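You operate a simulated robot arm through the tools that you are given. There is no shell and no other tool.

You are at the controls of a simulated two-armed robot. One attempt, no reset.

Task
Uncover the FORM console, clamp disc J3 on it and level it.
Fine: lid into the red CAPS bin; turn both TILT knobs till X and Y show 0; leave it clamped.
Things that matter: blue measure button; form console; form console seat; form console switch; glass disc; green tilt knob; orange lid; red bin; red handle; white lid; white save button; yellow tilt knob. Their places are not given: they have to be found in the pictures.

The check looks at the end state, three seconds after you hand in, the way a careful person would. Anything else that was tipped, shoved, dropped, spilled or broken makes it a failure. Lids that push on must go on centred and level and be pressed home; caps that screw on are set level and turned clockwise until they are tight.

Robot
Two 7-joint arms with two-finger parallel grippers on one trunk that stands fixed in place. Base frame: the origin is at the foot of the trunk, x ahead of it, y to its left, z up; the work surface is at about z = 0.91. Readings come in m, rad, newtons and seconds.
The left shoulder is at [0.07, 0.163, 1.32], the right one opposite. With the tool pointing down near the work surface each hand reaches from about 0.36 to 0.88 m from the base axis, measured 20 degrees to its own side. Payload 3.43 kg a hand.
The TCP of each hand is the grasp point between the finger pads, 0.034 m short of the fingertips. In the tool frame z runs along the fingers and y along their closing line. The gripper opens to 0.128 m. The fingers are 0.024 m wide and 0.012 m thick; the gripper's body (0.048 by 0.13 m) begins 0.096 m behind the TCP.
Orientation is told as [roll, pitch, yaw] about the base's x, y, z axes, in that order, counted from this pose: with the fingers straight down and closing along the base's y, the tool's x points along the base's -x, its y along +y and its z along -z.

Tools
- The arms move only by the tool move_arm. It takes "left_rows", "right_rows" or both (then of equal length, played together; a hand with none holds still); each is a list of rows, each an object (a shift or turn left out is 0, a gripper value left out holds the last) with "rot": the turn, a rotation vector about the tool's x, y, z in rad, a list of three; "delta_pos": the shift along the tool's x, y, z in m, a list of three; "claw": the gripper command, from -1 (fully open) to 1 (shut), values between in proportion. In form: [{"rot": [ax, ay, az], "delta_pos": [x, y, z], "claw": claw}, ...]. A call has 1 to 20 rows; each row is the pose to reach, as a shift and turn from the pose commanded when the call began, along the tool's axes at that moment. Each row takes 0.2 s and may step no farther than 0.05 m and 0.15 rad from the row before; otherwise, or with a gripper value out of range, the whole call is refused. Where a pose cannot be reached the arm comes as near as it can. A force on the tool above 70 N (or 10 N above the force at the start of the call, whichever is more), or a blocked arm, ends the call early, and 0.2 s more pass. Each finger travels about 0.153 m/s and halts on what it meets, pressing with about 25 N; the grip force reading is that of the motor and also rises with nothing between the fingers. The clock runs only during rows and for 0.2 s after the last one: add rows that repeat a pose to give the fingers time. The reply holds the time, the measured pose of the TCP, the force on the tool along the base axes, the opening and the grip force, in the units named above and with some noise, with the torque about the TCP (base axes, N m) and any sound that the robot's microphone picked up, and new pictures: "show" is both (left out), scene, wrist or none (wrist: the cameras of the hands that moved).
- Cameras (640 x 400 px; columns grow to the right, rows downward): "scene" is now at [0.1305, -0.0405, 1.5496]; the picture's right is [-0.44, -0.90, 0.00], its down [-0.50, 0.25, -0.83] and it looks along [0.74, -0.36, -0.56] (base axes); focal length 335 px, centre (320, 200). "left" rides on the left gripper at [0.076, 0.011, -0.16] in its tool frame; the picture's right is [-0.15, 0.99, 0.00], its down [-0.88, -0.13, -0.46] and it looks along [-0.45, -0.07, 0.89] (tool axes); focal length 234 px, centre (320, 200). "right" rides on the right gripper at [0.076, -0.011, -0.16] in its tool frame; the picture's right is [0.15, 0.99, 0.00], its down [-0.88, 0.13, -0.46] and it looks along [-0.45, 0.07, 0.89] (tool axes); focal length 234 px, centre (320, 200).
- raise_lower(by): slides the trunk up (or, below 0, down) by that many m; the arms and the scene camera ride with it, the base frame stays. It gives what a move gives, with no picture.
- turn_head(pan, tilt): turns the head with the scene camera to pan (to the left, within 1.501 rad either way) and tilt (down, from -0.506 to 1.204), counted from straight ahead of the robot. It gives what a move gives, and a new picture of the scene camera.
- probe_pixels(camera, pixels): for up to 12 pixels [column, row] of the newest picture of that camera ("zoom" is the newest enlarged one), the place [x, y, z] in the base frame of the surface seen there, good to about 0.002 m. It takes no simulated time.
- enlarge(camera, box): a new picture of the part [left, top, right, bottom] of that camera's present view, enlarged. It takes no simulated time.
- close_job(): hands the job in; it is judged then, once.

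Open the grippers and draw the arms clear of the work before you hand the job in, unless the task says otherwise.

The tools are called after "Request:" as name(argument=value, ...) on one line, values as JSON. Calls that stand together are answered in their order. move_arm: Moves the arms, as the interface text tells. Its arguments: {"type":"object","properties":{"left_rows":{"type":"array"},"right_rows":{"type":"array"},"show":{"type":"string","enum":["both","scene","wrist","none"]}},"required":[]} The other tools are called the same way: raise_lower (by) slides the trunk up or down; turn_head (pan, tilt) turns the head that bears the scene camera; probe_pixels (camera, pixels) gives the place of the surface under pixels of a picture; enlarge (camera, box) takes an enlarged picture of a part of a camera's view; close_job () hands the job in.

At the start:

```text
time_s: 0.0
left_tool_pos: [0.6011, 0.0177, 1.2969]
left_tcp_rot: [0.0, 0.001, 0.0]
left_force: [0.7, 0.6, -0.3]
left_ft_torque: [-0.01, -0.01, 0.0]
left_width: 0.1283
left_grip_force: 0.1
right_tool_pos: [0.5507, -0.467, 1.3282]
right_tcp_rot: [0.0, 0.001, -0.001]
right_force: [0.1, 0.3, 0.1]
right_ft_torque: [-0.01, -0.01, -0.01]
right_width: 0.1281
right_grip_force: 0.1
trunk travel left (down, up): [-0.8, 0.14]
head pan, tilt: [-0.456, 0.593]
```

scene: 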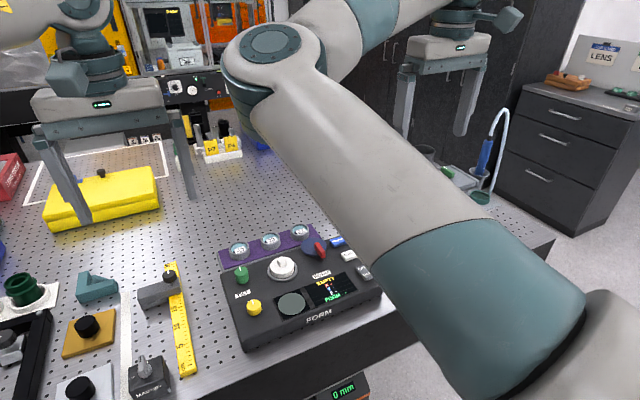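
right: 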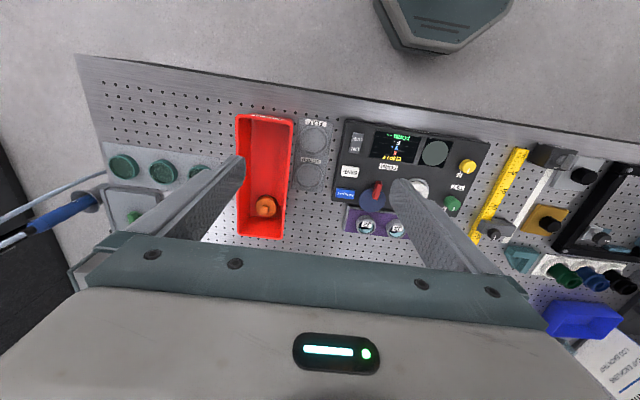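
left: 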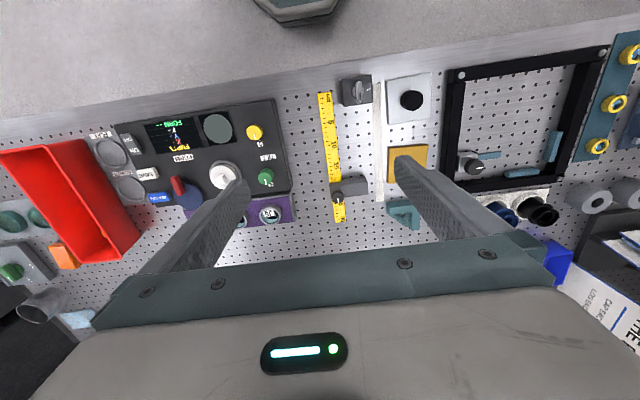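

The console with a FORM label is seen near scene pixel (305, 290), with a white lid at about (282, 267). I enlarge the console in the three cameras to read the details.

Request:
enlarge(camera="scene", box=[210, 210, 400, 350])

Request:
enlarge(camera="right", box=[220, 100, 500, 260])

Request:
enlarge(camera="left", box=[80, 80, 320, 240])

```text
2.86 times, centred on (305, 280) of scene
```

zoom: 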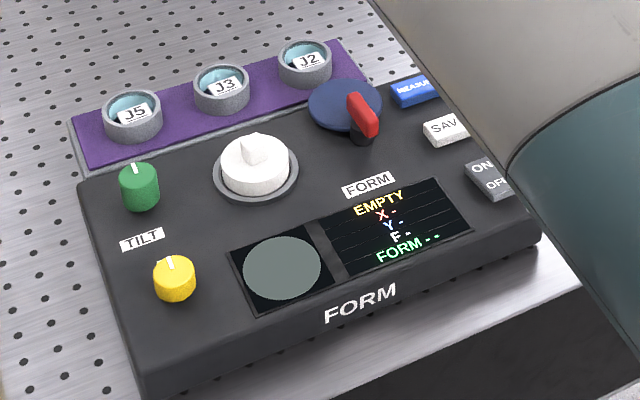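

```text
2.29 times, centred on (360, 180) of right
```

zoom: 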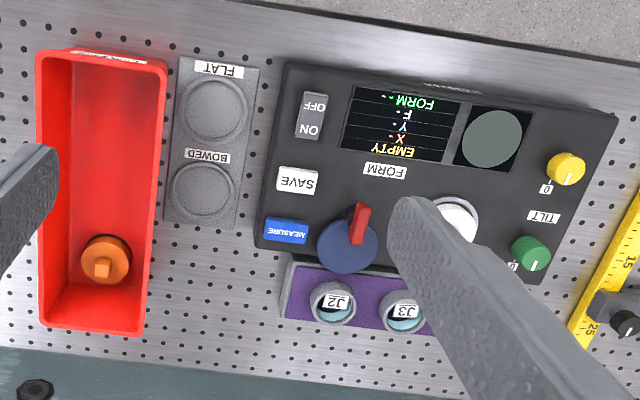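

```text
2.50 times, centred on (200, 160) of left
```

zoom: 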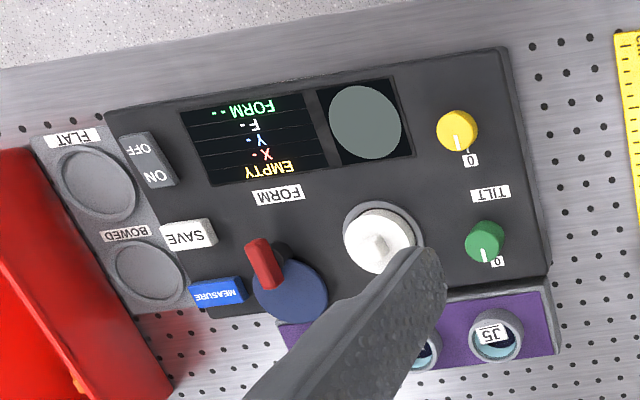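

The zooms show the discs J5, J3, J2 in cups on a purple rack, the white lid on the seat, and the red handle on its blue base. I probe the places of these parts.

Request:
probe_pixels(camera="scene", pixels=[[282, 267], [282, 260], [241, 275], [253, 307], [320, 247], [314, 245], [239, 250], [269, 241], [301, 231], [336, 241], [348, 255], [362, 270]])

Request:
probe_pixels(camera="right", pixels=[[265, 206], [262, 130], [376, 190], [345, 195], [351, 171], [355, 143], [366, 226], [396, 229], [468, 166], [452, 203], [243, 120], [240, 232]])

Request:
probe_pixels(camera="zoom", pixels=[[458, 130], [458, 145], [484, 240], [484, 255], [265, 265], [278, 300], [290, 290], [380, 245], [350, 240], [495, 335], [110, 110], [545, 270]])

```text
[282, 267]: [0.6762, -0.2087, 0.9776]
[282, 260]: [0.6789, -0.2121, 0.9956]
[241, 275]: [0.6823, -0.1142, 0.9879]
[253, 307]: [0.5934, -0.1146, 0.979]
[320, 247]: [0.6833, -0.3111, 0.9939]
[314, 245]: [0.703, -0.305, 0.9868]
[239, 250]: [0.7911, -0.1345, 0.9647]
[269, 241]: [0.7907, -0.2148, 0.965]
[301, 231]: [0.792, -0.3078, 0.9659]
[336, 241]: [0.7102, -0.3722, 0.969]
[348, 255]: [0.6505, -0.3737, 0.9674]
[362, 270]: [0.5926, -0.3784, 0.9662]
```

```text
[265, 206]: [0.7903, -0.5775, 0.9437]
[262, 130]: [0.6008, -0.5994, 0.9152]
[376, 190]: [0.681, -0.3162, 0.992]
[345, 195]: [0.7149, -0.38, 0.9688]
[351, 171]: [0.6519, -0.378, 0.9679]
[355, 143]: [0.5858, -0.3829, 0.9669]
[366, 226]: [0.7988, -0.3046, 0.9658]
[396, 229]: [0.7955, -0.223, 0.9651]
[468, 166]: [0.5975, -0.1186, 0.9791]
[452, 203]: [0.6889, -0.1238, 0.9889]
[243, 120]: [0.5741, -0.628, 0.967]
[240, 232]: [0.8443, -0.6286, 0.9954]
```

```text
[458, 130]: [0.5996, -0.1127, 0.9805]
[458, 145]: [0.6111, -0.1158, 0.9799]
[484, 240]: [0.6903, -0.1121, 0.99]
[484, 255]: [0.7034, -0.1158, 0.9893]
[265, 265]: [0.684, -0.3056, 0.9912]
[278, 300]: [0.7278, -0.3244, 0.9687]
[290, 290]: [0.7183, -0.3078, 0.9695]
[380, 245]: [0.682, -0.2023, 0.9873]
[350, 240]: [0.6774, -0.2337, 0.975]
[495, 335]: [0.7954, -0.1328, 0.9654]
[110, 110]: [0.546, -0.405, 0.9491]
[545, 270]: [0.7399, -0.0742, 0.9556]
```

The probes put the console seat near (0.68, -0.21), the J3 cup near (0.79, -0.217) and the bin around (0.6–0.84, -0.59). I move the left arm off to the left and bring the right hand up and back over the console for a closer look.

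Request:
move_arm(left_rows=[{"delta_pos": [0.0, 0.04, 0.0]}, {"delta_pos": [0.01, 0.08, 0.0]}, {"delta_pos": [0.02, 0.12, 0.0]}, {"delta_pos": [0.03, 0.16, 0.0]}, {"delta_pos": [0.04, 0.2, 0.0]}, {"delta_pos": [0.05, 0.24, 0.0]}, {"delta_pos": [0.06, 0.28, 0.0]}], right_rows=[{"delta_pos": [0.0, 0.04, 0.02]}, {"delta_pos": [0.0, 0.08, 0.04]}, {"delta_pos": [0.0, 0.12, 0.06]}, {"delta_pos": [0.0, 0.16, 0.08]}, {"delta_pos": [0.0, 0.2, 0.1]}, {"delta_pos": [0.0, 0.23, 0.12]}, {"delta_pos": [0.0, 0.25, 0.14]}])

```text
time_s: 1.6
left_tool_pos: [0.5399, 0.3014, 1.2961]
left_tcp_rot: [-0.002, -0.002, -0.001]
left_force: [0.3, 0.1, 0.4]
left_ft_torque: [-0.03, -0.07, 0.0]
left_width: 0.1281
left_grip_force: 0.0
right_tool_pos: [0.6197, -0.3638, 1.2134]
right_tcp_rot: [-0.002, -0.002, 0.0]
right_force: [0.7, -0.4, 0.2]
right_ft_torque: [-0.02, -0.01, 0.04]
right_width: 0.128
right_grip_force: 0.0
right hand out of reach, approached as far as the arm can: row 2, 3, 4, 5, 6, 7
trunk travel left (down, up): [-0.8, 0.14]
head pan, tilt: [-0.456, 0.593]
```

scene: 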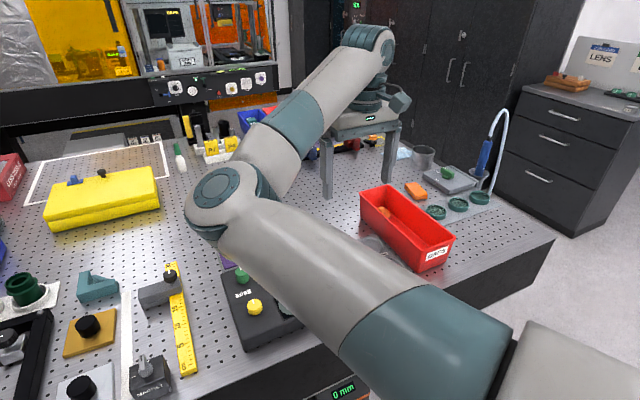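
right: 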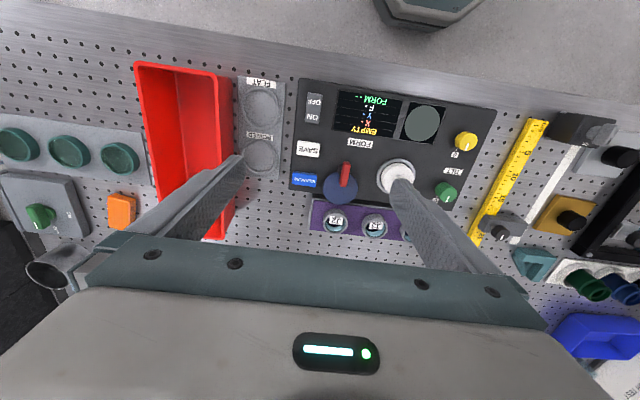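
left: 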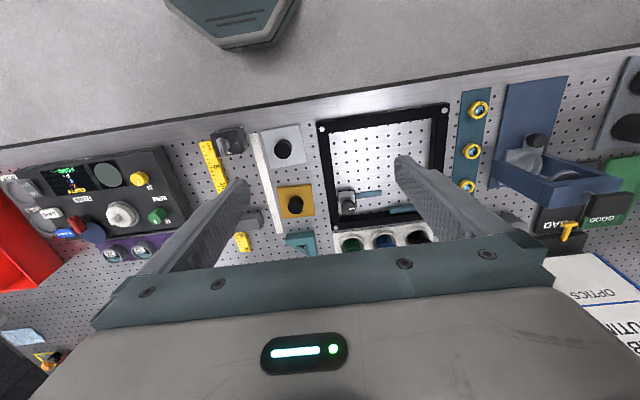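

The right arm was stopped short at (0.62, -0.364, 1.213), but the console is now well in view at (390, 140) in the right camera. I enlarge it for the lid, handle, knobs and display.

Request:
enlarge(camera="right", box=[280, 75, 500, 245])

Request:
enlarge(camera="right", box=[300, 140, 420, 240])

Request:
enlarge(camera="left", box=[20, 140, 200, 270])

```text
2.35 times, centred on (390, 160) of right
```

zoom: 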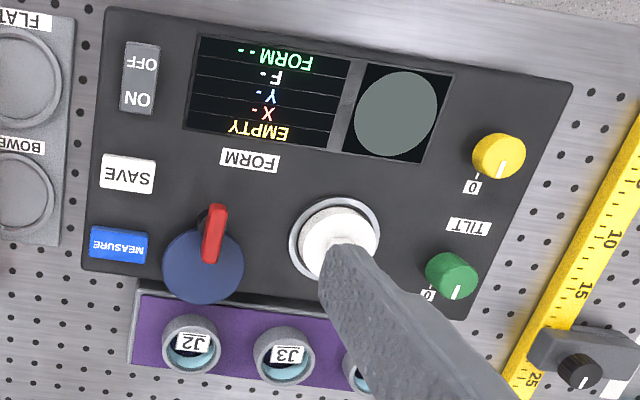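

```text
4.00 times, centred on (360, 190) of right
```

zoom: 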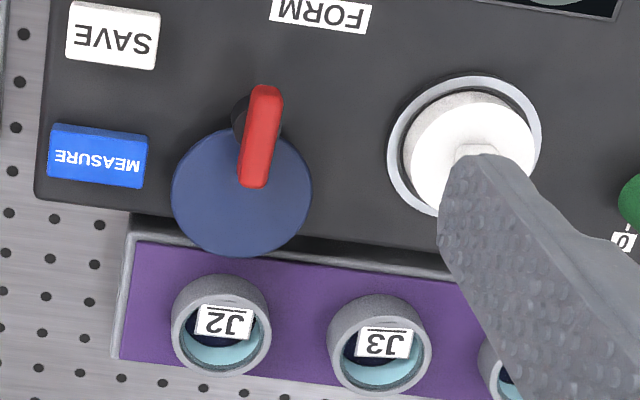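

```text
3.08 times, centred on (110, 205) of left
```

zoom: 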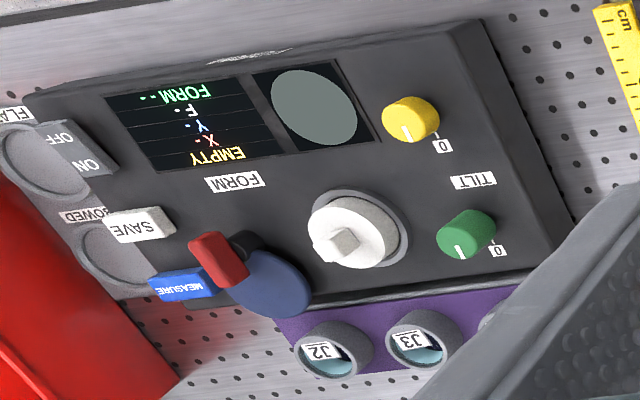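

The blue disc looks like an eccentric cam plate under the red handle at the black post (zoom pixel (240, 120)); the lid has a small block on top. I test a small downward move of the right hand to see which pose the shifts count from.

Request:
move_arm(right_rows=[{"delta_pos": [0.0, 0.0, 0.04]}, {"delta_pos": [0.0, 0.0, 0.08]}], show="none")

```text
time_s: 2.2
left_tool_pos: [0.5419, 0.2994, 1.2956]
left_tcp_rot: [0.0, 0.0, 0.001]
left_force: [-0.1, 0.3, -0.2]
left_ft_torque: [-0.01, -0.02, -0.01]
left_width: 0.1279
left_grip_force: 0.1
right_tool_pos: [0.6209, -0.3633, 1.1312]
right_tcp_rot: [-0.001, 0.001, -0.001]
right_force: [-0.1, 0.1, -0.7]
right_ft_torque: [-0.04, -0.04, 0.02]
right_width: 0.1279
right_grip_force: 0.1
trunk travel left (down, up): [-0.8, 0.14]
head pan, tilt: [-0.456, 0.593]
```

The shift counted from the reached pose, so control is clean. Now I move the right hand to about (0.58, -0.22, 1.12) to look straight at the lid and display.

Request:
move_arm(right_rows=[{"delta_pos": [0.0, 0.04, 0.0]}, {"delta_pos": [0.01, 0.08, 0.0]}, {"delta_pos": [0.02, 0.12, 0.0]}, {"delta_pos": [0.04, 0.145, 0.0]}])

```text
time_s: 3.2
left_tool_pos: [0.5418, 0.299, 1.295]
left_tcp_rot: [-0.001, 0.002, 0.001]
left_force: [-0.1, 0.2, 0.1]
left_ft_torque: [0.02, -0.02, -0.01]
left_width: 0.1278
left_grip_force: 0.1
right_tool_pos: [0.6642, -0.3281, 1.1135]
right_tcp_rot: [0.001, -0.002, -0.001]
right_force: [0.1, 0.5, 0.4]
right_ft_torque: [-0.01, -0.03, 0.0]
right_width: 0.1282
right_grip_force: 0.0
right hand out of reach, approached as far as the arm can: row 1, 2, 3, 4
trunk travel left (down, up): [-0.8, 0.14]
head pan, tilt: [-0.456, 0.593]
```

scene: 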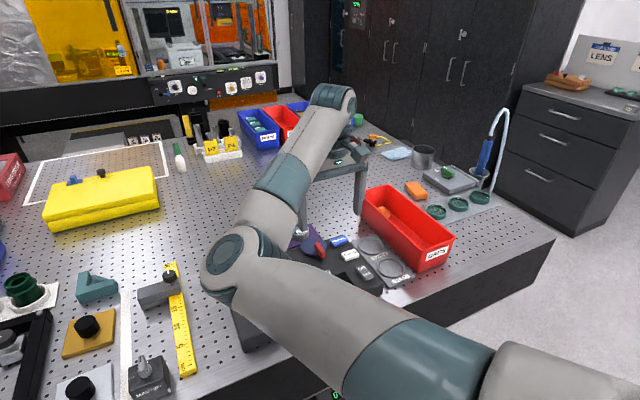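
right: 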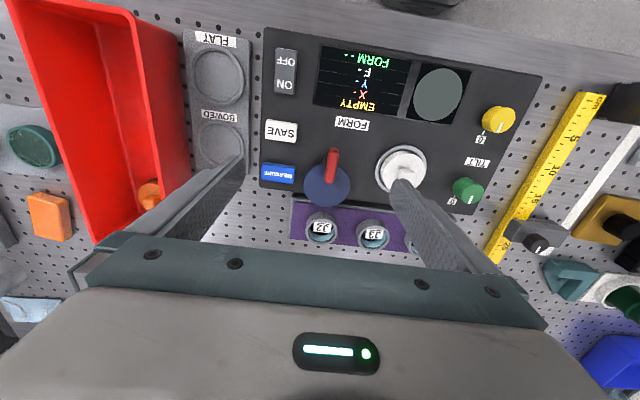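

The right arm stalls when moving to the left at this height; its elbow shows at scene (232, 262). I probe the arm's own surface to understand its posture.

Request:
probe_pixels(camera="scene", pixels=[[232, 262], [215, 285], [270, 205], [330, 98], [345, 155], [380, 330], [480, 360], [300, 235], [240, 330]])

Request:
enlarge(camera="right", box=[280, 120, 480, 260])

```text
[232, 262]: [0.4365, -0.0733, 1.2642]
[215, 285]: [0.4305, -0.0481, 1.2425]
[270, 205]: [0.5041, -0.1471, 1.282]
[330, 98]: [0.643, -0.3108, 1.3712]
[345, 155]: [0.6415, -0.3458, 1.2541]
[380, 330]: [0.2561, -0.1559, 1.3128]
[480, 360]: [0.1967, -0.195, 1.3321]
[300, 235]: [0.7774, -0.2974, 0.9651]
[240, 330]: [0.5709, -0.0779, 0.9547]
```

```text
2.86 times, centred on (380, 190) of right
```

zoom: 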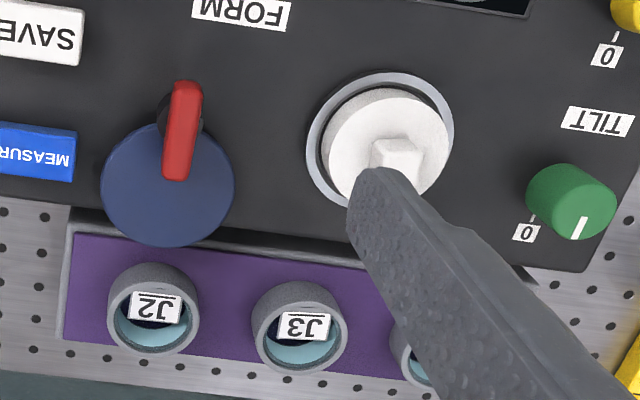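

The elbow sits level with the shoulder and inward, which cramps the arm. I raise the trunk by 0.12 m so that the hand works lower relative to the shoulder and the head camera sees more from above.

Request:
raise_lower(by=0.12)

```text
time_s: 4.7
left_tool_pos: [0.5426, 0.2997, 1.4168]
left_tcp_rot: [0.0, 0.0, 0.0]
left_force: [0.0, -0.5, -0.3]
left_ft_torque: [-0.01, -0.01, 0.01]
left_width: 0.1282
left_grip_force: 0.2
right_tool_pos: [0.6653, -0.3282, 1.233]
right_tcp_rot: [-0.002, -0.001, -0.001]
right_force: [1.0, 0.3, -0.3]
right_ft_torque: [0.03, 0.01, 0.0]
right_width: 0.1279
right_grip_force: 0.0
trunk travel left (down, up): [-0.92, 0.02]
head pan, tilt: [-0.456, 0.593]
```

The right hand is at (0.665, -0.328, 1.233). I go down 0.11 m first and then inward to the left toward the lid.

Request:
move_arm(right_rows=[{"delta_pos": [0.0, 0.0, 0.04]}, {"delta_pos": [0.0, 0.0, 0.08]}, {"delta_pos": [0.0, 0.0, 0.12]}, {"delta_pos": [0.0, 0.03, 0.12]}, {"delta_pos": [0.0, 0.06, 0.12]}, {"delta_pos": [0.0, 0.09, 0.12]}])

```text
time_s: 6.1
left_tool_pos: [0.5408, 0.2982, 1.4149]
left_tcp_rot: [0.0, 0.001, 0.001]
left_force: [-0.7, 0.1, -0.2]
left_ft_torque: [0.01, 0.02, -0.01]
left_width: 0.1284
left_grip_force: 0.1
right_tool_pos: [0.6842, -0.2627, 1.1189]
right_tcp_rot: [-0.009, -0.021, -0.024]
right_force: [0.3, 0.8, -0.6]
right_ft_torque: [0.02, -0.01, 0.0]
right_width: 0.1278
right_grip_force: 0.2
right hand out of reach, approached as far as the arm can: row 5, 6
trunk travel left (down, up): [-0.92, 0.02]
head pan, tilt: [-0.456, 0.593]
```

scene: 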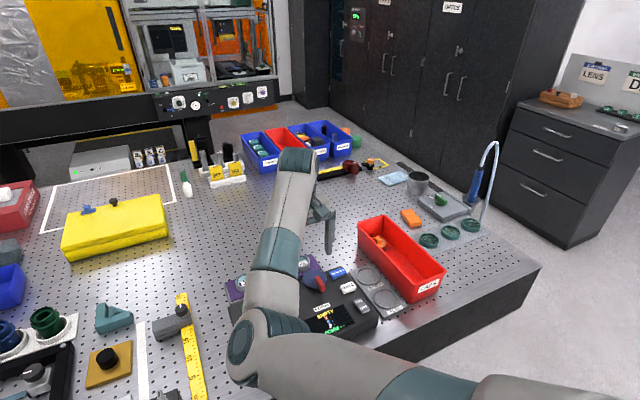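
right: 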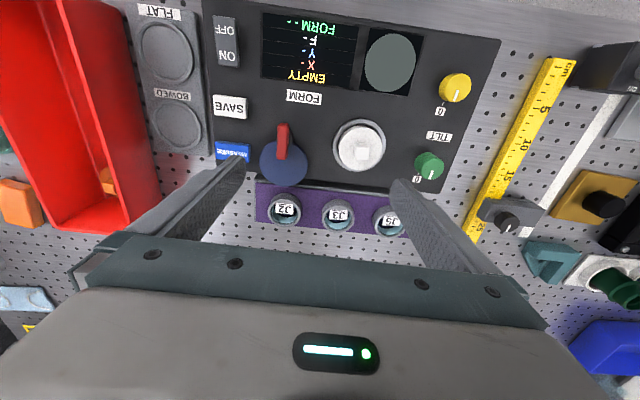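

Now the right camera looks well onto the console, with the lid at (360, 147). I enlarge it and the cups to read the shapes.

Request:
enlarge(camera="right", box=[310, 100, 410, 180])

Request:
enlarge(camera="right", box=[240, 170, 420, 250])

Request:
enlarge(camera="right", box=[200, 100, 330, 200])

```text
5.00 times, centred on (360, 140) of right
```

zoom: 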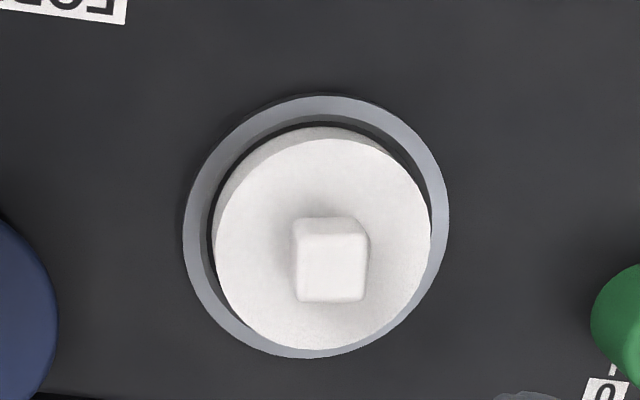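

```text
3.56 times, centred on (330, 210) of right
```

zoom: 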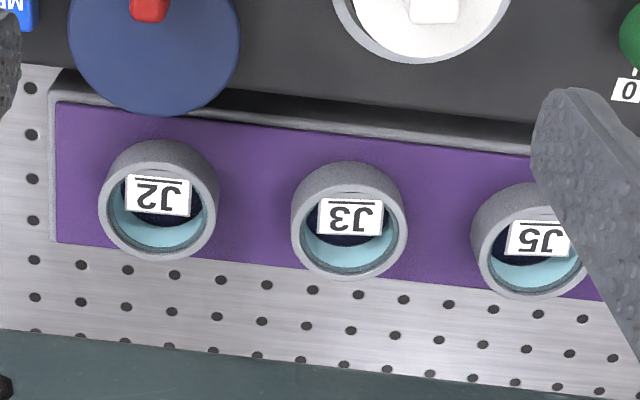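

```text
4.00 times, centred on (265, 150) of right
```

zoom: 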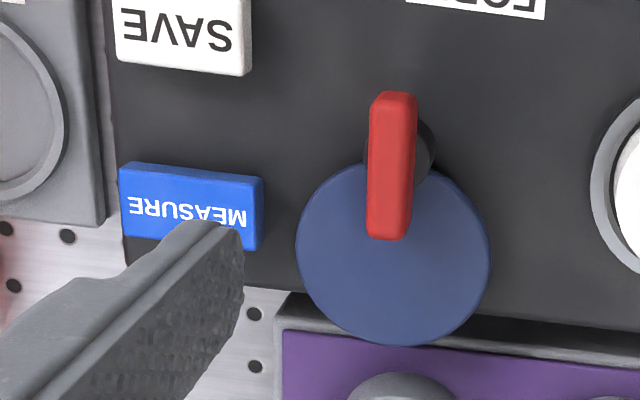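

I probe the J3 cup's label, rim, cyan part and dark part, and the lid's block, using close-ups, to learn their heights.

Request:
enlarge(camera="right", box=[315, 190, 365, 235])

Request:
probe_pixels(camera="right", pixels=[[337, 201], [350, 214], [323, 213], [337, 229], [338, 226], [338, 222], [334, 219], [340, 214], [331, 214], [345, 214], [338, 190], [362, 150]])

Request:
probe_pixels(camera="right", pixels=[[362, 154], [355, 150], [368, 150], [362, 160], [345, 150], [376, 148], [360, 134], [334, 145], [384, 145], [360, 170], [360, 120], [357, 147]])

```text
8.89 times, centred on (340, 212) of right
```

zoom: 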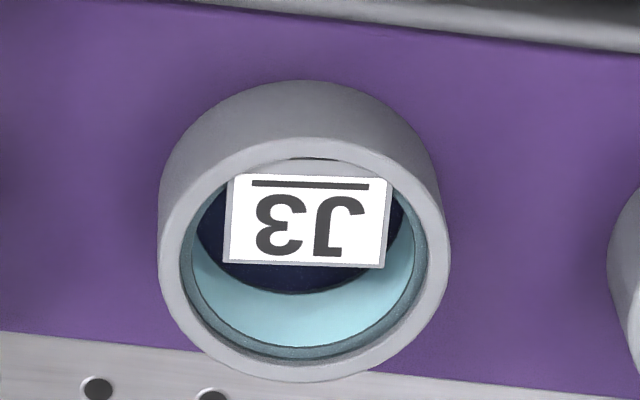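

```text
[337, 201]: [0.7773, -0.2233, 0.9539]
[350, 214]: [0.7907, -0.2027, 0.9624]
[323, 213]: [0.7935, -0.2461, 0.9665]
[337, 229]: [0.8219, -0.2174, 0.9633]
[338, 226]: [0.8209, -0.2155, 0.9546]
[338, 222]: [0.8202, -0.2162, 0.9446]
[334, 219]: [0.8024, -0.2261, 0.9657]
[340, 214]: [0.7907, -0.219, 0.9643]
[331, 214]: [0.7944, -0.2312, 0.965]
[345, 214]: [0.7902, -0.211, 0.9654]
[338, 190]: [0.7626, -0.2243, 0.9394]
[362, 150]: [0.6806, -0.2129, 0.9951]
```

```text
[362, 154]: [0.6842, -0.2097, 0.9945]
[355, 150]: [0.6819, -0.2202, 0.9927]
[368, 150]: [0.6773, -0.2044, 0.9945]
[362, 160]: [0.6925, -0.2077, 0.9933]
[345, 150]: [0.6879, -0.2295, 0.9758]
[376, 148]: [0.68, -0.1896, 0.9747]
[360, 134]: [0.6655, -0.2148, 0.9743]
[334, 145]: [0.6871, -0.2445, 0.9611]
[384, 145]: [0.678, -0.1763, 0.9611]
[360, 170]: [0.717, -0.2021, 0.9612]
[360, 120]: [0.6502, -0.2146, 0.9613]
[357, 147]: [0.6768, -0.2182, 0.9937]
```

The disc's grey ring is about 52 mm across with its rim at z≈0.965, and the lid's block is about 18 mm wide with top z≈0.995. I enlarge the block further to get its exact edges and yaw.

Request:
enlarge(camera="right", box=[345, 132, 385, 172])

```text
10.00 times, centred on (365, 152) of right
```

zoom: 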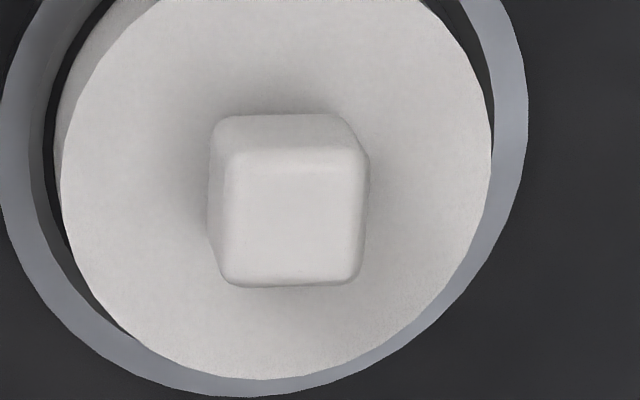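

I probe the top face corners of the block in this zoom.

Request:
probe_pixels(camera="zoom", pixels=[[242, 160], [350, 158], [353, 272], [234, 274], [295, 215], [100, 200], [460, 150], [15, 150], [510, 100], [250, 388], [280, 330]])

```text
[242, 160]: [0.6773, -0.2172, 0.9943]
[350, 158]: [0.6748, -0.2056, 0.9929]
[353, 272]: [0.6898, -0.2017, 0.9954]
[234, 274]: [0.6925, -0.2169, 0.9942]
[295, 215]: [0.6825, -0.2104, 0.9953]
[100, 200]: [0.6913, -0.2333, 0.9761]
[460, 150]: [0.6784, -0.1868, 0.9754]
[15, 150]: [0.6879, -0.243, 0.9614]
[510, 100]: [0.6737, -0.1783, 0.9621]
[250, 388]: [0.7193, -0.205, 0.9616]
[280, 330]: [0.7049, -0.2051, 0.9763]
```

The block is centred near (0.6835, -0.210), about 18 mm square and turned about +9°. I lower to z≈1.06, shift left over it with the jaw at about 50 mm and yaw to match.

Request:
move_arm(right_rows=[{"delta_pos": [0.0, 0.0, 0.03], "claw": 0.22}, {"delta_pos": [0.0, 0.0, 0.06], "rot": [0, 0, -0.05]}, {"delta_pos": [0.0, 0.02, 0.06], "rot": [0, 0, -0.1]}, {"delta_pos": [0.0, 0.04, 0.06], "rot": [0, 0, -0.15]}, {"delta_pos": [0.0, 0.0525, 0.06], "rot": [0, 0, -0.15]}, {"delta_pos": [0.0, 0.0525, 0.06], "rot": [0, 0, -0.15]}])

```text
time_s: 7.7
left_tool_pos: [0.5412, 0.2986, 1.4164]
left_tcp_rot: [0.0, -0.001, -0.001]
left_force: [-0.9, 1.0, 0.7]
left_ft_torque: [0.01, -0.01, 0.03]
left_width: 0.1279
left_grip_force: 0.0
right_tool_pos: [0.691, -0.2414, 1.061]
right_tcp_rot: [-0.042, -0.024, 0.096]
right_force: [0.3, 0.1, -0.3]
right_ft_torque: [0.0, -0.01, 0.03]
right_width: 0.0498
right_grip_force: 0.0
trunk travel left (down, up): [-0.92, 0.02]
head pan, tilt: [-0.456, 0.593]
stopped in row 6 (right hand): the arm was blocked; the commanded pose is now the measured one
```

scene: 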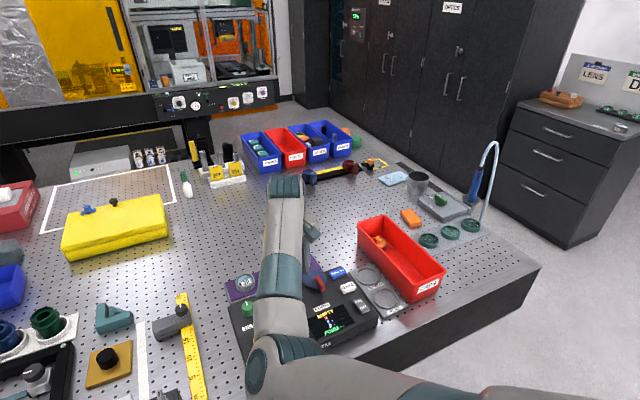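
right: 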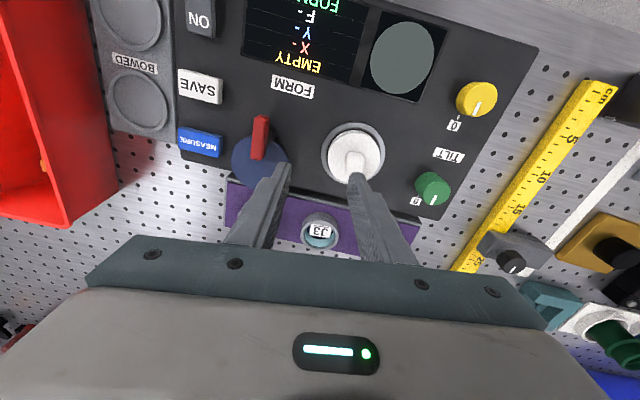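

The right arm was blocked at (0.691, -0.241, 1.061) although nothing is near the fingers. I turn the head to see whether the left arm's elbow is in the way.

Request:
turn_head(pan=0.1, tilt=0.8)

```text
time_s: 8.7
left_tool_pos: [0.5415, 0.2987, 1.4155]
left_tcp_rot: [0.0, 0.0, 0.0]
left_force: [-0.7, 0.7, -0.4]
left_ft_torque: [-0.02, 0.02, 0.03]
left_width: 0.1278
left_grip_force: 0.0
right_tool_pos: [0.6919, -0.242, 1.0609]
right_tcp_rot: [-0.041, -0.026, 0.094]
right_force: [-0.1, 0.2, 0.9]
right_ft_torque: [0.04, -0.01, -0.03]
right_width: 0.0499
right_grip_force: 0.0
trunk travel left (down, up): [-0.92, 0.02]
head pan, tilt: [0.099, 0.799]
```

scene: 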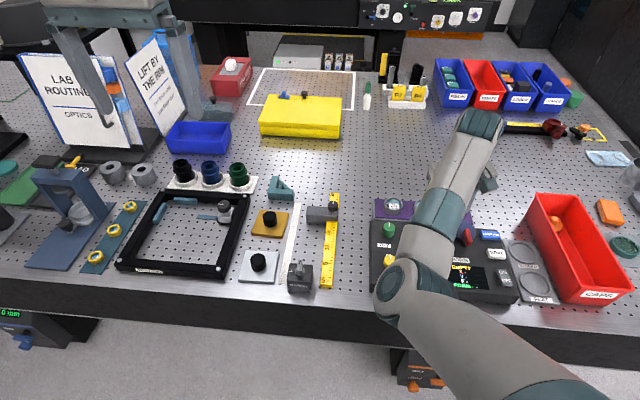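

The left arm is clear, so the limit is in the right arm's own joints. There are also notice boards at (85, 110) and (160, 80) worth reading; I enlarge those and probe the right arm's elbow and wrist.

Request:
enlarge(camera="scene", box=[10, 30, 220, 170])

Request:
probe_pixels(camera="scene", pixels=[[395, 290], [420, 265], [445, 210], [480, 125], [470, 160], [440, 330], [520, 380], [405, 310]])

```text
2.86 times, centred on (115, 100) of scene
```

zoom: 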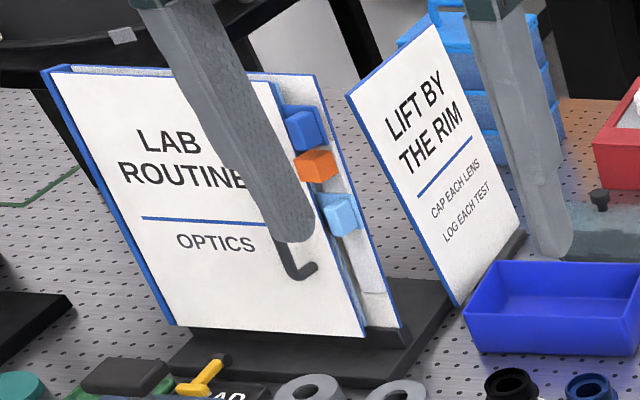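

```text
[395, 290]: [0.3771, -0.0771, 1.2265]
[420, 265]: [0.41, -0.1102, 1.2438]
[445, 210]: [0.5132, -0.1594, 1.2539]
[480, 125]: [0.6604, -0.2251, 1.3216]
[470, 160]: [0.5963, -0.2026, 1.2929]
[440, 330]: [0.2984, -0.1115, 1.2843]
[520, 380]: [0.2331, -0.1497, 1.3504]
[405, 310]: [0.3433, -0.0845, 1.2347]
```

The notes say "Lift by the rim", so the disc is to be held by its rim. I turn the head farther left to see the left arm's elbow posture for comparison.

Request:
turn_head(pan=0.9, tilt=0.5)

```text
time_s: 9.8
left_tool_pos: [0.5421, 0.2992, 1.4165]
left_tcp_rot: [-0.001, 0.0, -0.001]
left_force: [0.5, 0.3, -0.2]
left_ft_torque: [0.0, -0.01, -0.01]
left_width: 0.1281
left_grip_force: 0.0
right_tool_pos: [0.6912, -0.2415, 1.0597]
right_tcp_rot: [-0.043, -0.024, 0.096]
right_force: [-0.5, 0.4, 0.5]
right_ft_torque: [-0.04, 0.0, -0.01]
right_width: 0.05
right_grip_force: 0.1
trunk travel left (down, up): [-0.92, 0.02]
head pan, tilt: [0.901, 0.499]
```

scene: 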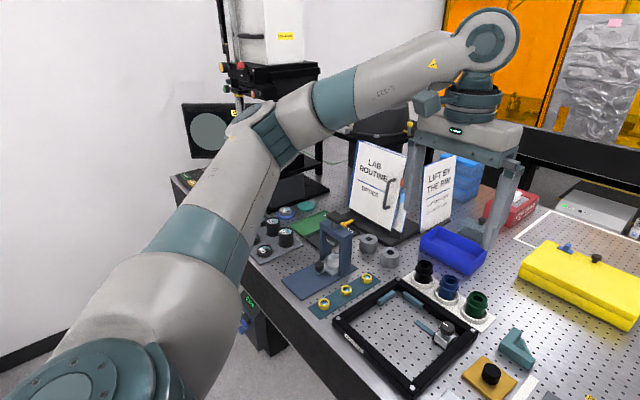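

The left arm works with its elbow outward, while the right arm's elbow is folded inward, which limits it. I face the head back to the console, lift the right hand a little and try turning its yaw clockwise to free the joint.

Request:
move_arm(right_rows=[{"delta_pos": [0.0, 0.0, -0.03], "rot": [-0.04, 0.024, 0.1]}, {"delta_pos": [0.0, 0.0, -0.04], "rot": [-0.04, 0.024, 0.24]}, {"delta_pos": [0.0, 0.0, -0.04], "rot": [-0.04, 0.024, 0.38]}, {"delta_pos": [0.0, 0.0, -0.04], "rot": [-0.04, 0.024, 0.52]}, {"delta_pos": [0.0, 0.0, -0.04], "rot": [-0.04, 0.024, 0.66]}, {"delta_pos": [0.0, 0.0, -0.04], "rot": [-0.04, 0.024, 0.8]}], show="none")

Request:
turn_head(pan=-0.3, tilt=0.8)

```text
time_s: 11.2
left_tool_pos: [0.5422, 0.2983, 1.4163]
left_tcp_rot: [0.0, 0.0, 0.001]
left_force: [-0.2, 0.7, 0.4]
left_ft_torque: [0.02, -0.01, 0.0]
left_width: 0.128
left_grip_force: 0.0
right_tool_pos: [0.6716, -0.3056, 1.112]
right_tcp_rot: [0.022, -0.001, -0.69]
right_force: [0.0, -1.2, 0.1]
right_ft_torque: [0.0, 0.0, 0.02]
right_width: 0.0498
right_grip_force: 0.0
right hand out of reach, approached as far as the arm can: row 5, 6
trunk travel left (down, up): [-0.92, 0.02]
head pan, tilt: [0.901, 0.499]
```

```text
time_s: 12.6
left_tool_pos: [0.5415, 0.2989, 1.4149]
left_tcp_rot: [-0.001, 0.0, -0.001]
left_force: [-0.8, 0.0, -0.8]
left_ft_torque: [-0.03, 0.0, -0.04]
left_width: 0.1281
left_grip_force: 0.0
right_tool_pos: [0.6716, -0.3096, 1.1118]
right_tcp_rot: [0.021, -0.004, -0.689]
right_force: [0.4, 0.5, -0.2]
right_ft_torque: [0.0, 0.02, 0.0]
right_width: 0.05
right_grip_force: 0.1
trunk travel left (down, up): [-0.92, 0.02]
head pan, tilt: [-0.3, 0.799]
```

scene: 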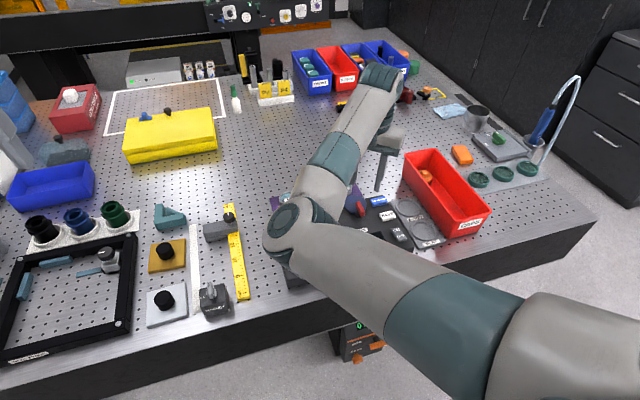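

Turning clockwise pushed the hand outward to y = -0.31, so the opposite yaw should free it. I turn counter-clockwise toward about +1.7 rad (the block is square, so that grip suits too).

Request:
move_arm(right_rows=[{"rot": [0, 0, -0.145]}, {"rot": [0, 0, -0.29]}, {"rot": [0, 0, -0.435]}, {"rot": [0, 0, -0.58]}, {"rot": [0, 0, -0.725]}, {"rot": [0, 0, -0.87]}, {"rot": [0, 0, -1.015]}, {"rot": [0, 0, -1.16]}, {"rot": [0, 0, -1.305]}, {"rot": [0, 0, -1.45]}, {"rot": [0, 0, -1.595]}, {"rot": [0, 0, -1.74]}, {"rot": [0, 0, -1.885]}, {"rot": [0, 0, -2.03]}, {"rot": [0, 0, -2.175]}, {"rot": [0, 0, -2.32]}, {"rot": [0, 0, -2.41]}])

```text
time_s: 16.2
left_tool_pos: [0.5425, 0.2996, 1.4165]
left_tcp_rot: [-0.001, 0.0, 0.001]
left_force: [-0.5, 1.1, -0.4]
left_ft_torque: [0.01, 0.02, -0.04]
left_width: 0.128
left_grip_force: 0.1
right_tool_pos: [0.6719, -0.3094, 1.1113]
right_tcp_rot: [-0.017, -0.005, 1.713]
right_force: [-0.5, 0.7, 1.4]
right_ft_torque: [0.0, 0.01, -0.01]
right_width: 0.0498
right_grip_force: 0.2
trunk travel left (down, up): [-0.92, 0.02]
head pan, tilt: [-0.3, 0.799]
```

scene: 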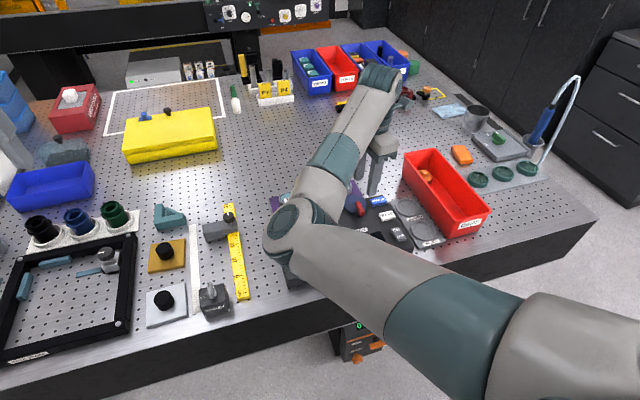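
right: 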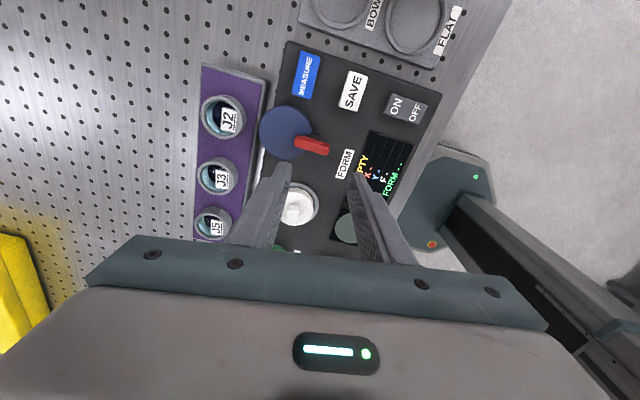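

With yaw 1.71 the hand turns freely and holds position. I now move it inward over the lid at the same height: in tool axes about (-0.097, -0.026).

Request:
move_arm(right_rows=[{"delta_pos": [-0.02, -0.005, 0.0]}, {"delta_pos": [-0.04, -0.01, 0.0]}, {"delta_pos": [-0.06, -0.015, 0.0]}, {"delta_pos": [-0.08, -0.02, 0.0]}, {"delta_pos": [-0.0968, -0.0255, 0.0]}, {"delta_pos": [-0.0968, -0.0255, 0.0]}])

```text
time_s: 17.6
left_tool_pos: [0.5417, 0.2992, 1.4159]
left_tcp_rot: [-0.001, 0.0, 0.0]
left_force: [0.6, 0.6, 0.5]
left_ft_torque: [0.02, 0.03, 0.02]
left_width: 0.1281
left_grip_force: 0.0
right_tool_pos: [0.7012, -0.2302, 1.1202]
right_tcp_rot: [-0.037, 0.006, 1.683]
right_force: [-0.1, -0.4, -0.1]
right_ft_torque: [-0.02, -0.01, 0.0]
right_width: 0.05
right_grip_force: 0.0
right hand out of reach, approached as far as the arm can: row 4, 5, 6
trunk travel left (down, up): [-0.92, 0.02]
head pan, tilt: [-0.3, 0.799]
```

scene: 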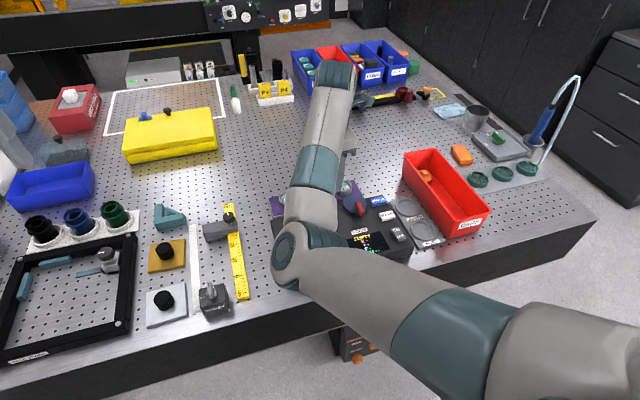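
right: 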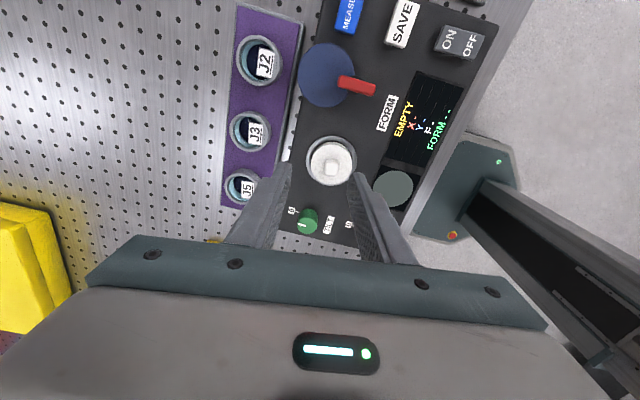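

At this height the hand stops about 0.63 m from the shoulder, which looks like a wrist-bend limit that lessens lower down. I go down to z≈1.06 first and then creep in toward the lid while righting the small tilt.

Request:
move_arm(right_rows=[{"delta_pos": [0.0, 0.0, 0.02]}, {"delta_pos": [0.0, 0.0, 0.04]}, {"delta_pos": [0.0, 0.0, 0.06], "rot": [0.004, -0.037, 0]}, {"delta_pos": [-0.005, 0.004, 0.06], "rot": [0.004, -0.037, 0]}, {"delta_pos": [-0.01, 0.008, 0.06], "rot": [0.004, -0.037, 0]}, {"delta_pos": [-0.015, 0.012, 0.06], "rot": [0.004, -0.037, 0]}, {"delta_pos": [-0.022, 0.0153, 0.06], "rot": [0.004, -0.037, 0]}, {"delta_pos": [-0.022, 0.0153, 0.06], "rot": [0.004, -0.037, 0]}])

```text
time_s: 19.6
left_tool_pos: [0.5432, 0.2978, 1.4164]
left_tcp_rot: [0.0, -0.001, 0.002]
left_force: [-0.5, -0.3, -0.7]
left_ft_torque: [0.0, 0.01, 0.0]
left_width: 0.1279
left_grip_force: 0.0
right_tool_pos: [0.6878, -0.2412, 1.0629]
right_tcp_rot: [-0.048, 0.0, 1.653]
right_force: [-0.2, 0.1, 0.0]
right_ft_torque: [0.02, 0.02, 0.0]
right_width: 0.0502
right_grip_force: 0.0
trunk travel left (down, up): [-0.92, 0.02]
head pan, tilt: [-0.3, 0.799]
stopped in row 8 (right hand): the arm was blocked; the commanded pose is now the measured one
```

scene: 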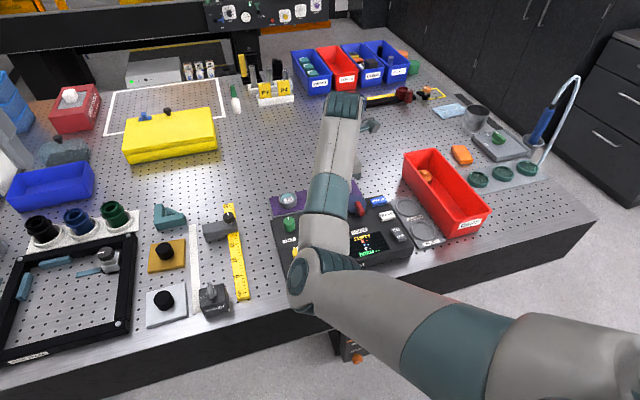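
right: 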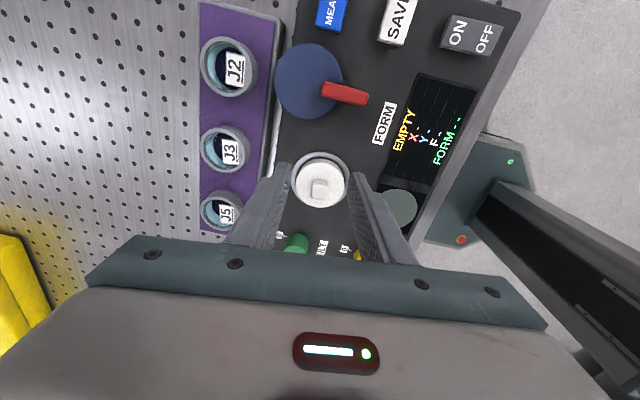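

It was blocked again near the same place with no force at the tool; the elbow now shows at scene (318, 280). I probe the arm to see how the elbow moved.

Request:
probe_pixels(camera="scene", pixels=[[318, 265], [302, 285], [330, 220], [325, 190], [345, 105], [335, 150], [360, 310], [430, 340], [540, 370], [340, 265]])

Request:
enlarge(camera="scene", box=[260, 80, 440, 320])

```text
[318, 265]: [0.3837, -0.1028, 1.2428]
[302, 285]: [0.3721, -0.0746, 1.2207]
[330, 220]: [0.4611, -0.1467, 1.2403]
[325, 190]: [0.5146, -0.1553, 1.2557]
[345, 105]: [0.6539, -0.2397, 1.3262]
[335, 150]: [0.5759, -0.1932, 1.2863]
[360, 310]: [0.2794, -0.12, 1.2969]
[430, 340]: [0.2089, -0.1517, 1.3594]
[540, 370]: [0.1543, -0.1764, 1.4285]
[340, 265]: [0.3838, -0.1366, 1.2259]
```

```text
1.67 times, centred on (350, 200) of scene
```

zoom: 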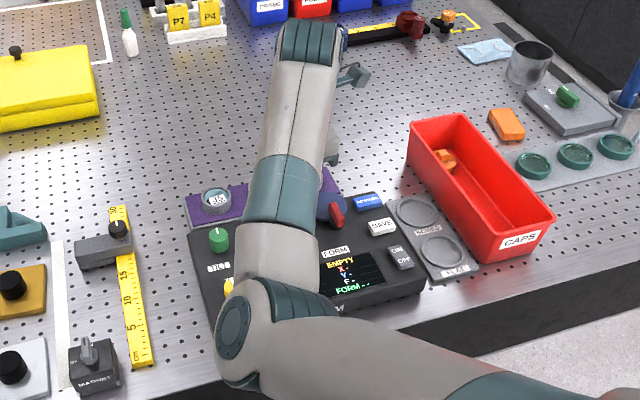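

The readings fit a block at the shoulder: the upper arm cannot swing farther inward, since the elbow is on the inner side. I raise and extend the hand forward-right with yaw back to 0, as preparation for rolling the elbow over to the outer side.

Request:
move_arm(right_rows=[{"delta_pos": [0.01, 0.0, -0.03]}, {"delta_pos": [0.03, -0.01, -0.06], "rot": [0, 0.04, 0.14]}, {"delta_pos": [0.05, -0.02, -0.09], "rot": [0, 0.04, 0.28]}, {"delta_pos": [0.07, -0.03, -0.12], "rot": [0, 0.04, 0.42]}, {"delta_pos": [0.0946, -0.04, -0.15], "rot": [0, 0.04, 0.56]}, {"delta_pos": [0.0946, -0.05, -0.187], "rot": [0, 0.04, 0.7]}, {"delta_pos": [0.0946, -0.0645, -0.187], "rot": [0, 0.04, 0.84]}, {"delta_pos": [0.0946, -0.0645, -0.187], "rot": [0, 0.04, 0.98]}, {"delta_pos": [0.0946, -0.0645, -0.187], "rot": [0, 0.04, 1.12]}, {"delta_pos": [0.0946, -0.0645, -0.187], "rot": [0, 0.04, 1.26]}, {"delta_pos": [0.0946, -0.0645, -0.187], "rot": [0, 0.04, 1.4]}, {"delta_pos": [0.0946, -0.0645, -0.187], "rot": [0, 0.04, 1.54]}, {"delta_pos": [0.0946, -0.0645, -0.187], "rot": [0, 0.04, 1.65]}], show="scene")

```text
time_s: 22.4
left_tool_pos: [0.5417, 0.2998, 1.4164]
left_tcp_rot: [0.001, 0.0, -0.001]
left_force: [1.0, 0.1, 0.1]
left_ft_torque: [0.02, 0.02, -0.01]
left_width: 0.128
left_grip_force: 0.0
right_tool_pos: [0.7509, -0.3281, 1.2532]
right_tcp_rot: [-0.02, -0.021, 0.006]
right_force: [0.0, 0.4, 0.2]
right_ft_torque: [0.0, 0.0, -0.01]
right_width: 0.05
right_grip_force: 0.1
trunk travel left (down, up): [-0.92, 0.02]
head pan, tilt: [-0.3, 0.799]
```

scene: 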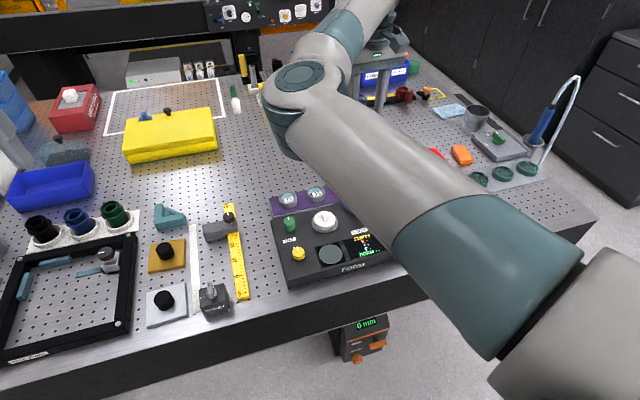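

The elbow is now at scene (300, 80), higher and farther forward. I probe the arm to see its swivel.

Request:
probe_pixels(camera="scene", pixels=[[300, 75], [285, 120], [330, 50], [345, 20], [360, 160], [450, 240], [560, 330], [620, 280]])

```text
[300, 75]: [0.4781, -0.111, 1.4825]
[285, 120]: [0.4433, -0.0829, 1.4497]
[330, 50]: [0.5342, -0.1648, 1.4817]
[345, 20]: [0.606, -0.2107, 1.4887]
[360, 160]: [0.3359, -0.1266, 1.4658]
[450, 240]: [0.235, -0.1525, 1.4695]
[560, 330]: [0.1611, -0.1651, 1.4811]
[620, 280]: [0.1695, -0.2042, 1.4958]
```

The elbow is now exactly level and inward of the shoulder–wrist line. I extend the hand forward until the arm is nearly straight and roll it so that the fingers lean to the right, keeping the wrist in place.

Request:
move_arm(right_rows=[{"delta_pos": [-0.03, -0.02, 0.0]}, {"delta_pos": [-0.05, -0.03, 0.0]}, {"delta_pos": [-0.05, -0.063, -0.0025], "rot": [0.15, 0, 0]}, {"delta_pos": [-0.05, -0.095, -0.0098], "rot": [0.3, 0, 0]}, {"delta_pos": [-0.05, -0.1257, -0.0219], "rot": [0.45, 0, 0]}, {"delta_pos": [-0.05, -0.1542, -0.0384], "rot": [0.6, 0, 0]}, {"delta_pos": [-0.05, -0.18, -0.059], "rot": [0.75, 0, 0]}, {"delta_pos": [-0.05, -0.2023, -0.0832], "rot": [0.9, 0, 0]}], show="scene")

```text
time_s: 24.2
left_tool_pos: [0.5419, 0.2983, 1.4166]
left_tcp_rot: [-0.001, -0.002, 0.001]
left_force: [0.0, -0.7, -0.7]
left_ft_torque: [0.04, -0.03, -0.04]
left_width: 0.1284
left_grip_force: 0.1
right_tool_pos: [0.8021, -0.5289, 1.3415]
right_tcp_rot: [-0.923, -0.02, 0.008]
right_force: [-0.1, -0.1, 0.3]
right_ft_torque: [0.02, -0.02, 0.0]
right_width: 0.0498
right_grip_force: 0.1
trunk travel left (down, up): [-0.92, 0.02]
head pan, tilt: [-0.3, 0.799]
```

scene: 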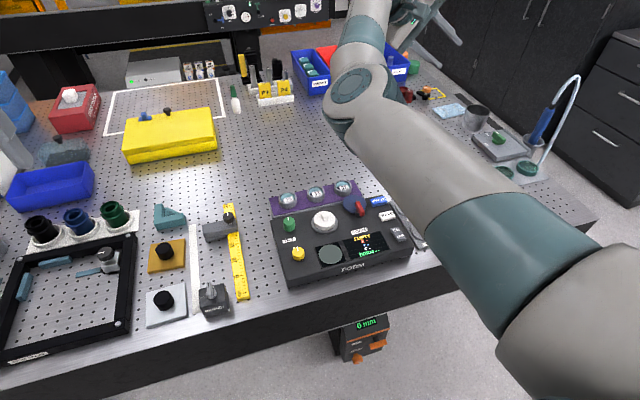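

The elbow moved toward the right, to scene (360, 85). I now draw the hand back toward the robot while keeping the roll, so the elbow refolds with the new swivel.

Request:
move_arm(right_rows=[{"delta_pos": [0.04, 0.014, -0.002]}, {"delta_pos": [0.08, 0.028, -0.004]}, {"delta_pos": [0.12, 0.042, -0.006]}, {"delta_pos": [0.16, 0.056, -0.008]}, {"delta_pos": [0.2, 0.07, -0.0097]}, {"delta_pos": [0.24, 0.07, -0.0097]}], show="scene")

```text
time_s: 25.6
left_tool_pos: [0.5397, 0.2984, 1.4165]
left_tcp_rot: [0.001, -0.001, -0.001]
left_force: [0.4, -0.6, 0.1]
left_ft_torque: [0.0, -0.04, 0.0]
left_width: 0.128
left_grip_force: 0.1
right_tool_pos: [0.557, -0.4963, 1.2996]
right_tcp_rot: [-0.929, -0.048, -0.02]
right_force: [-1.0, -0.2, -0.2]
right_ft_torque: [-0.01, -0.02, 0.0]
right_width: 0.0501
right_grip_force: 0.0
trunk travel left (down, up): [-0.92, 0.02]
head pan, tilt: [-0.3, 0.799]
```

scene: 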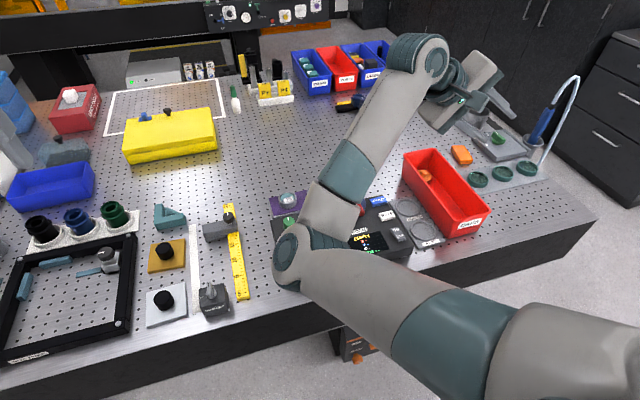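

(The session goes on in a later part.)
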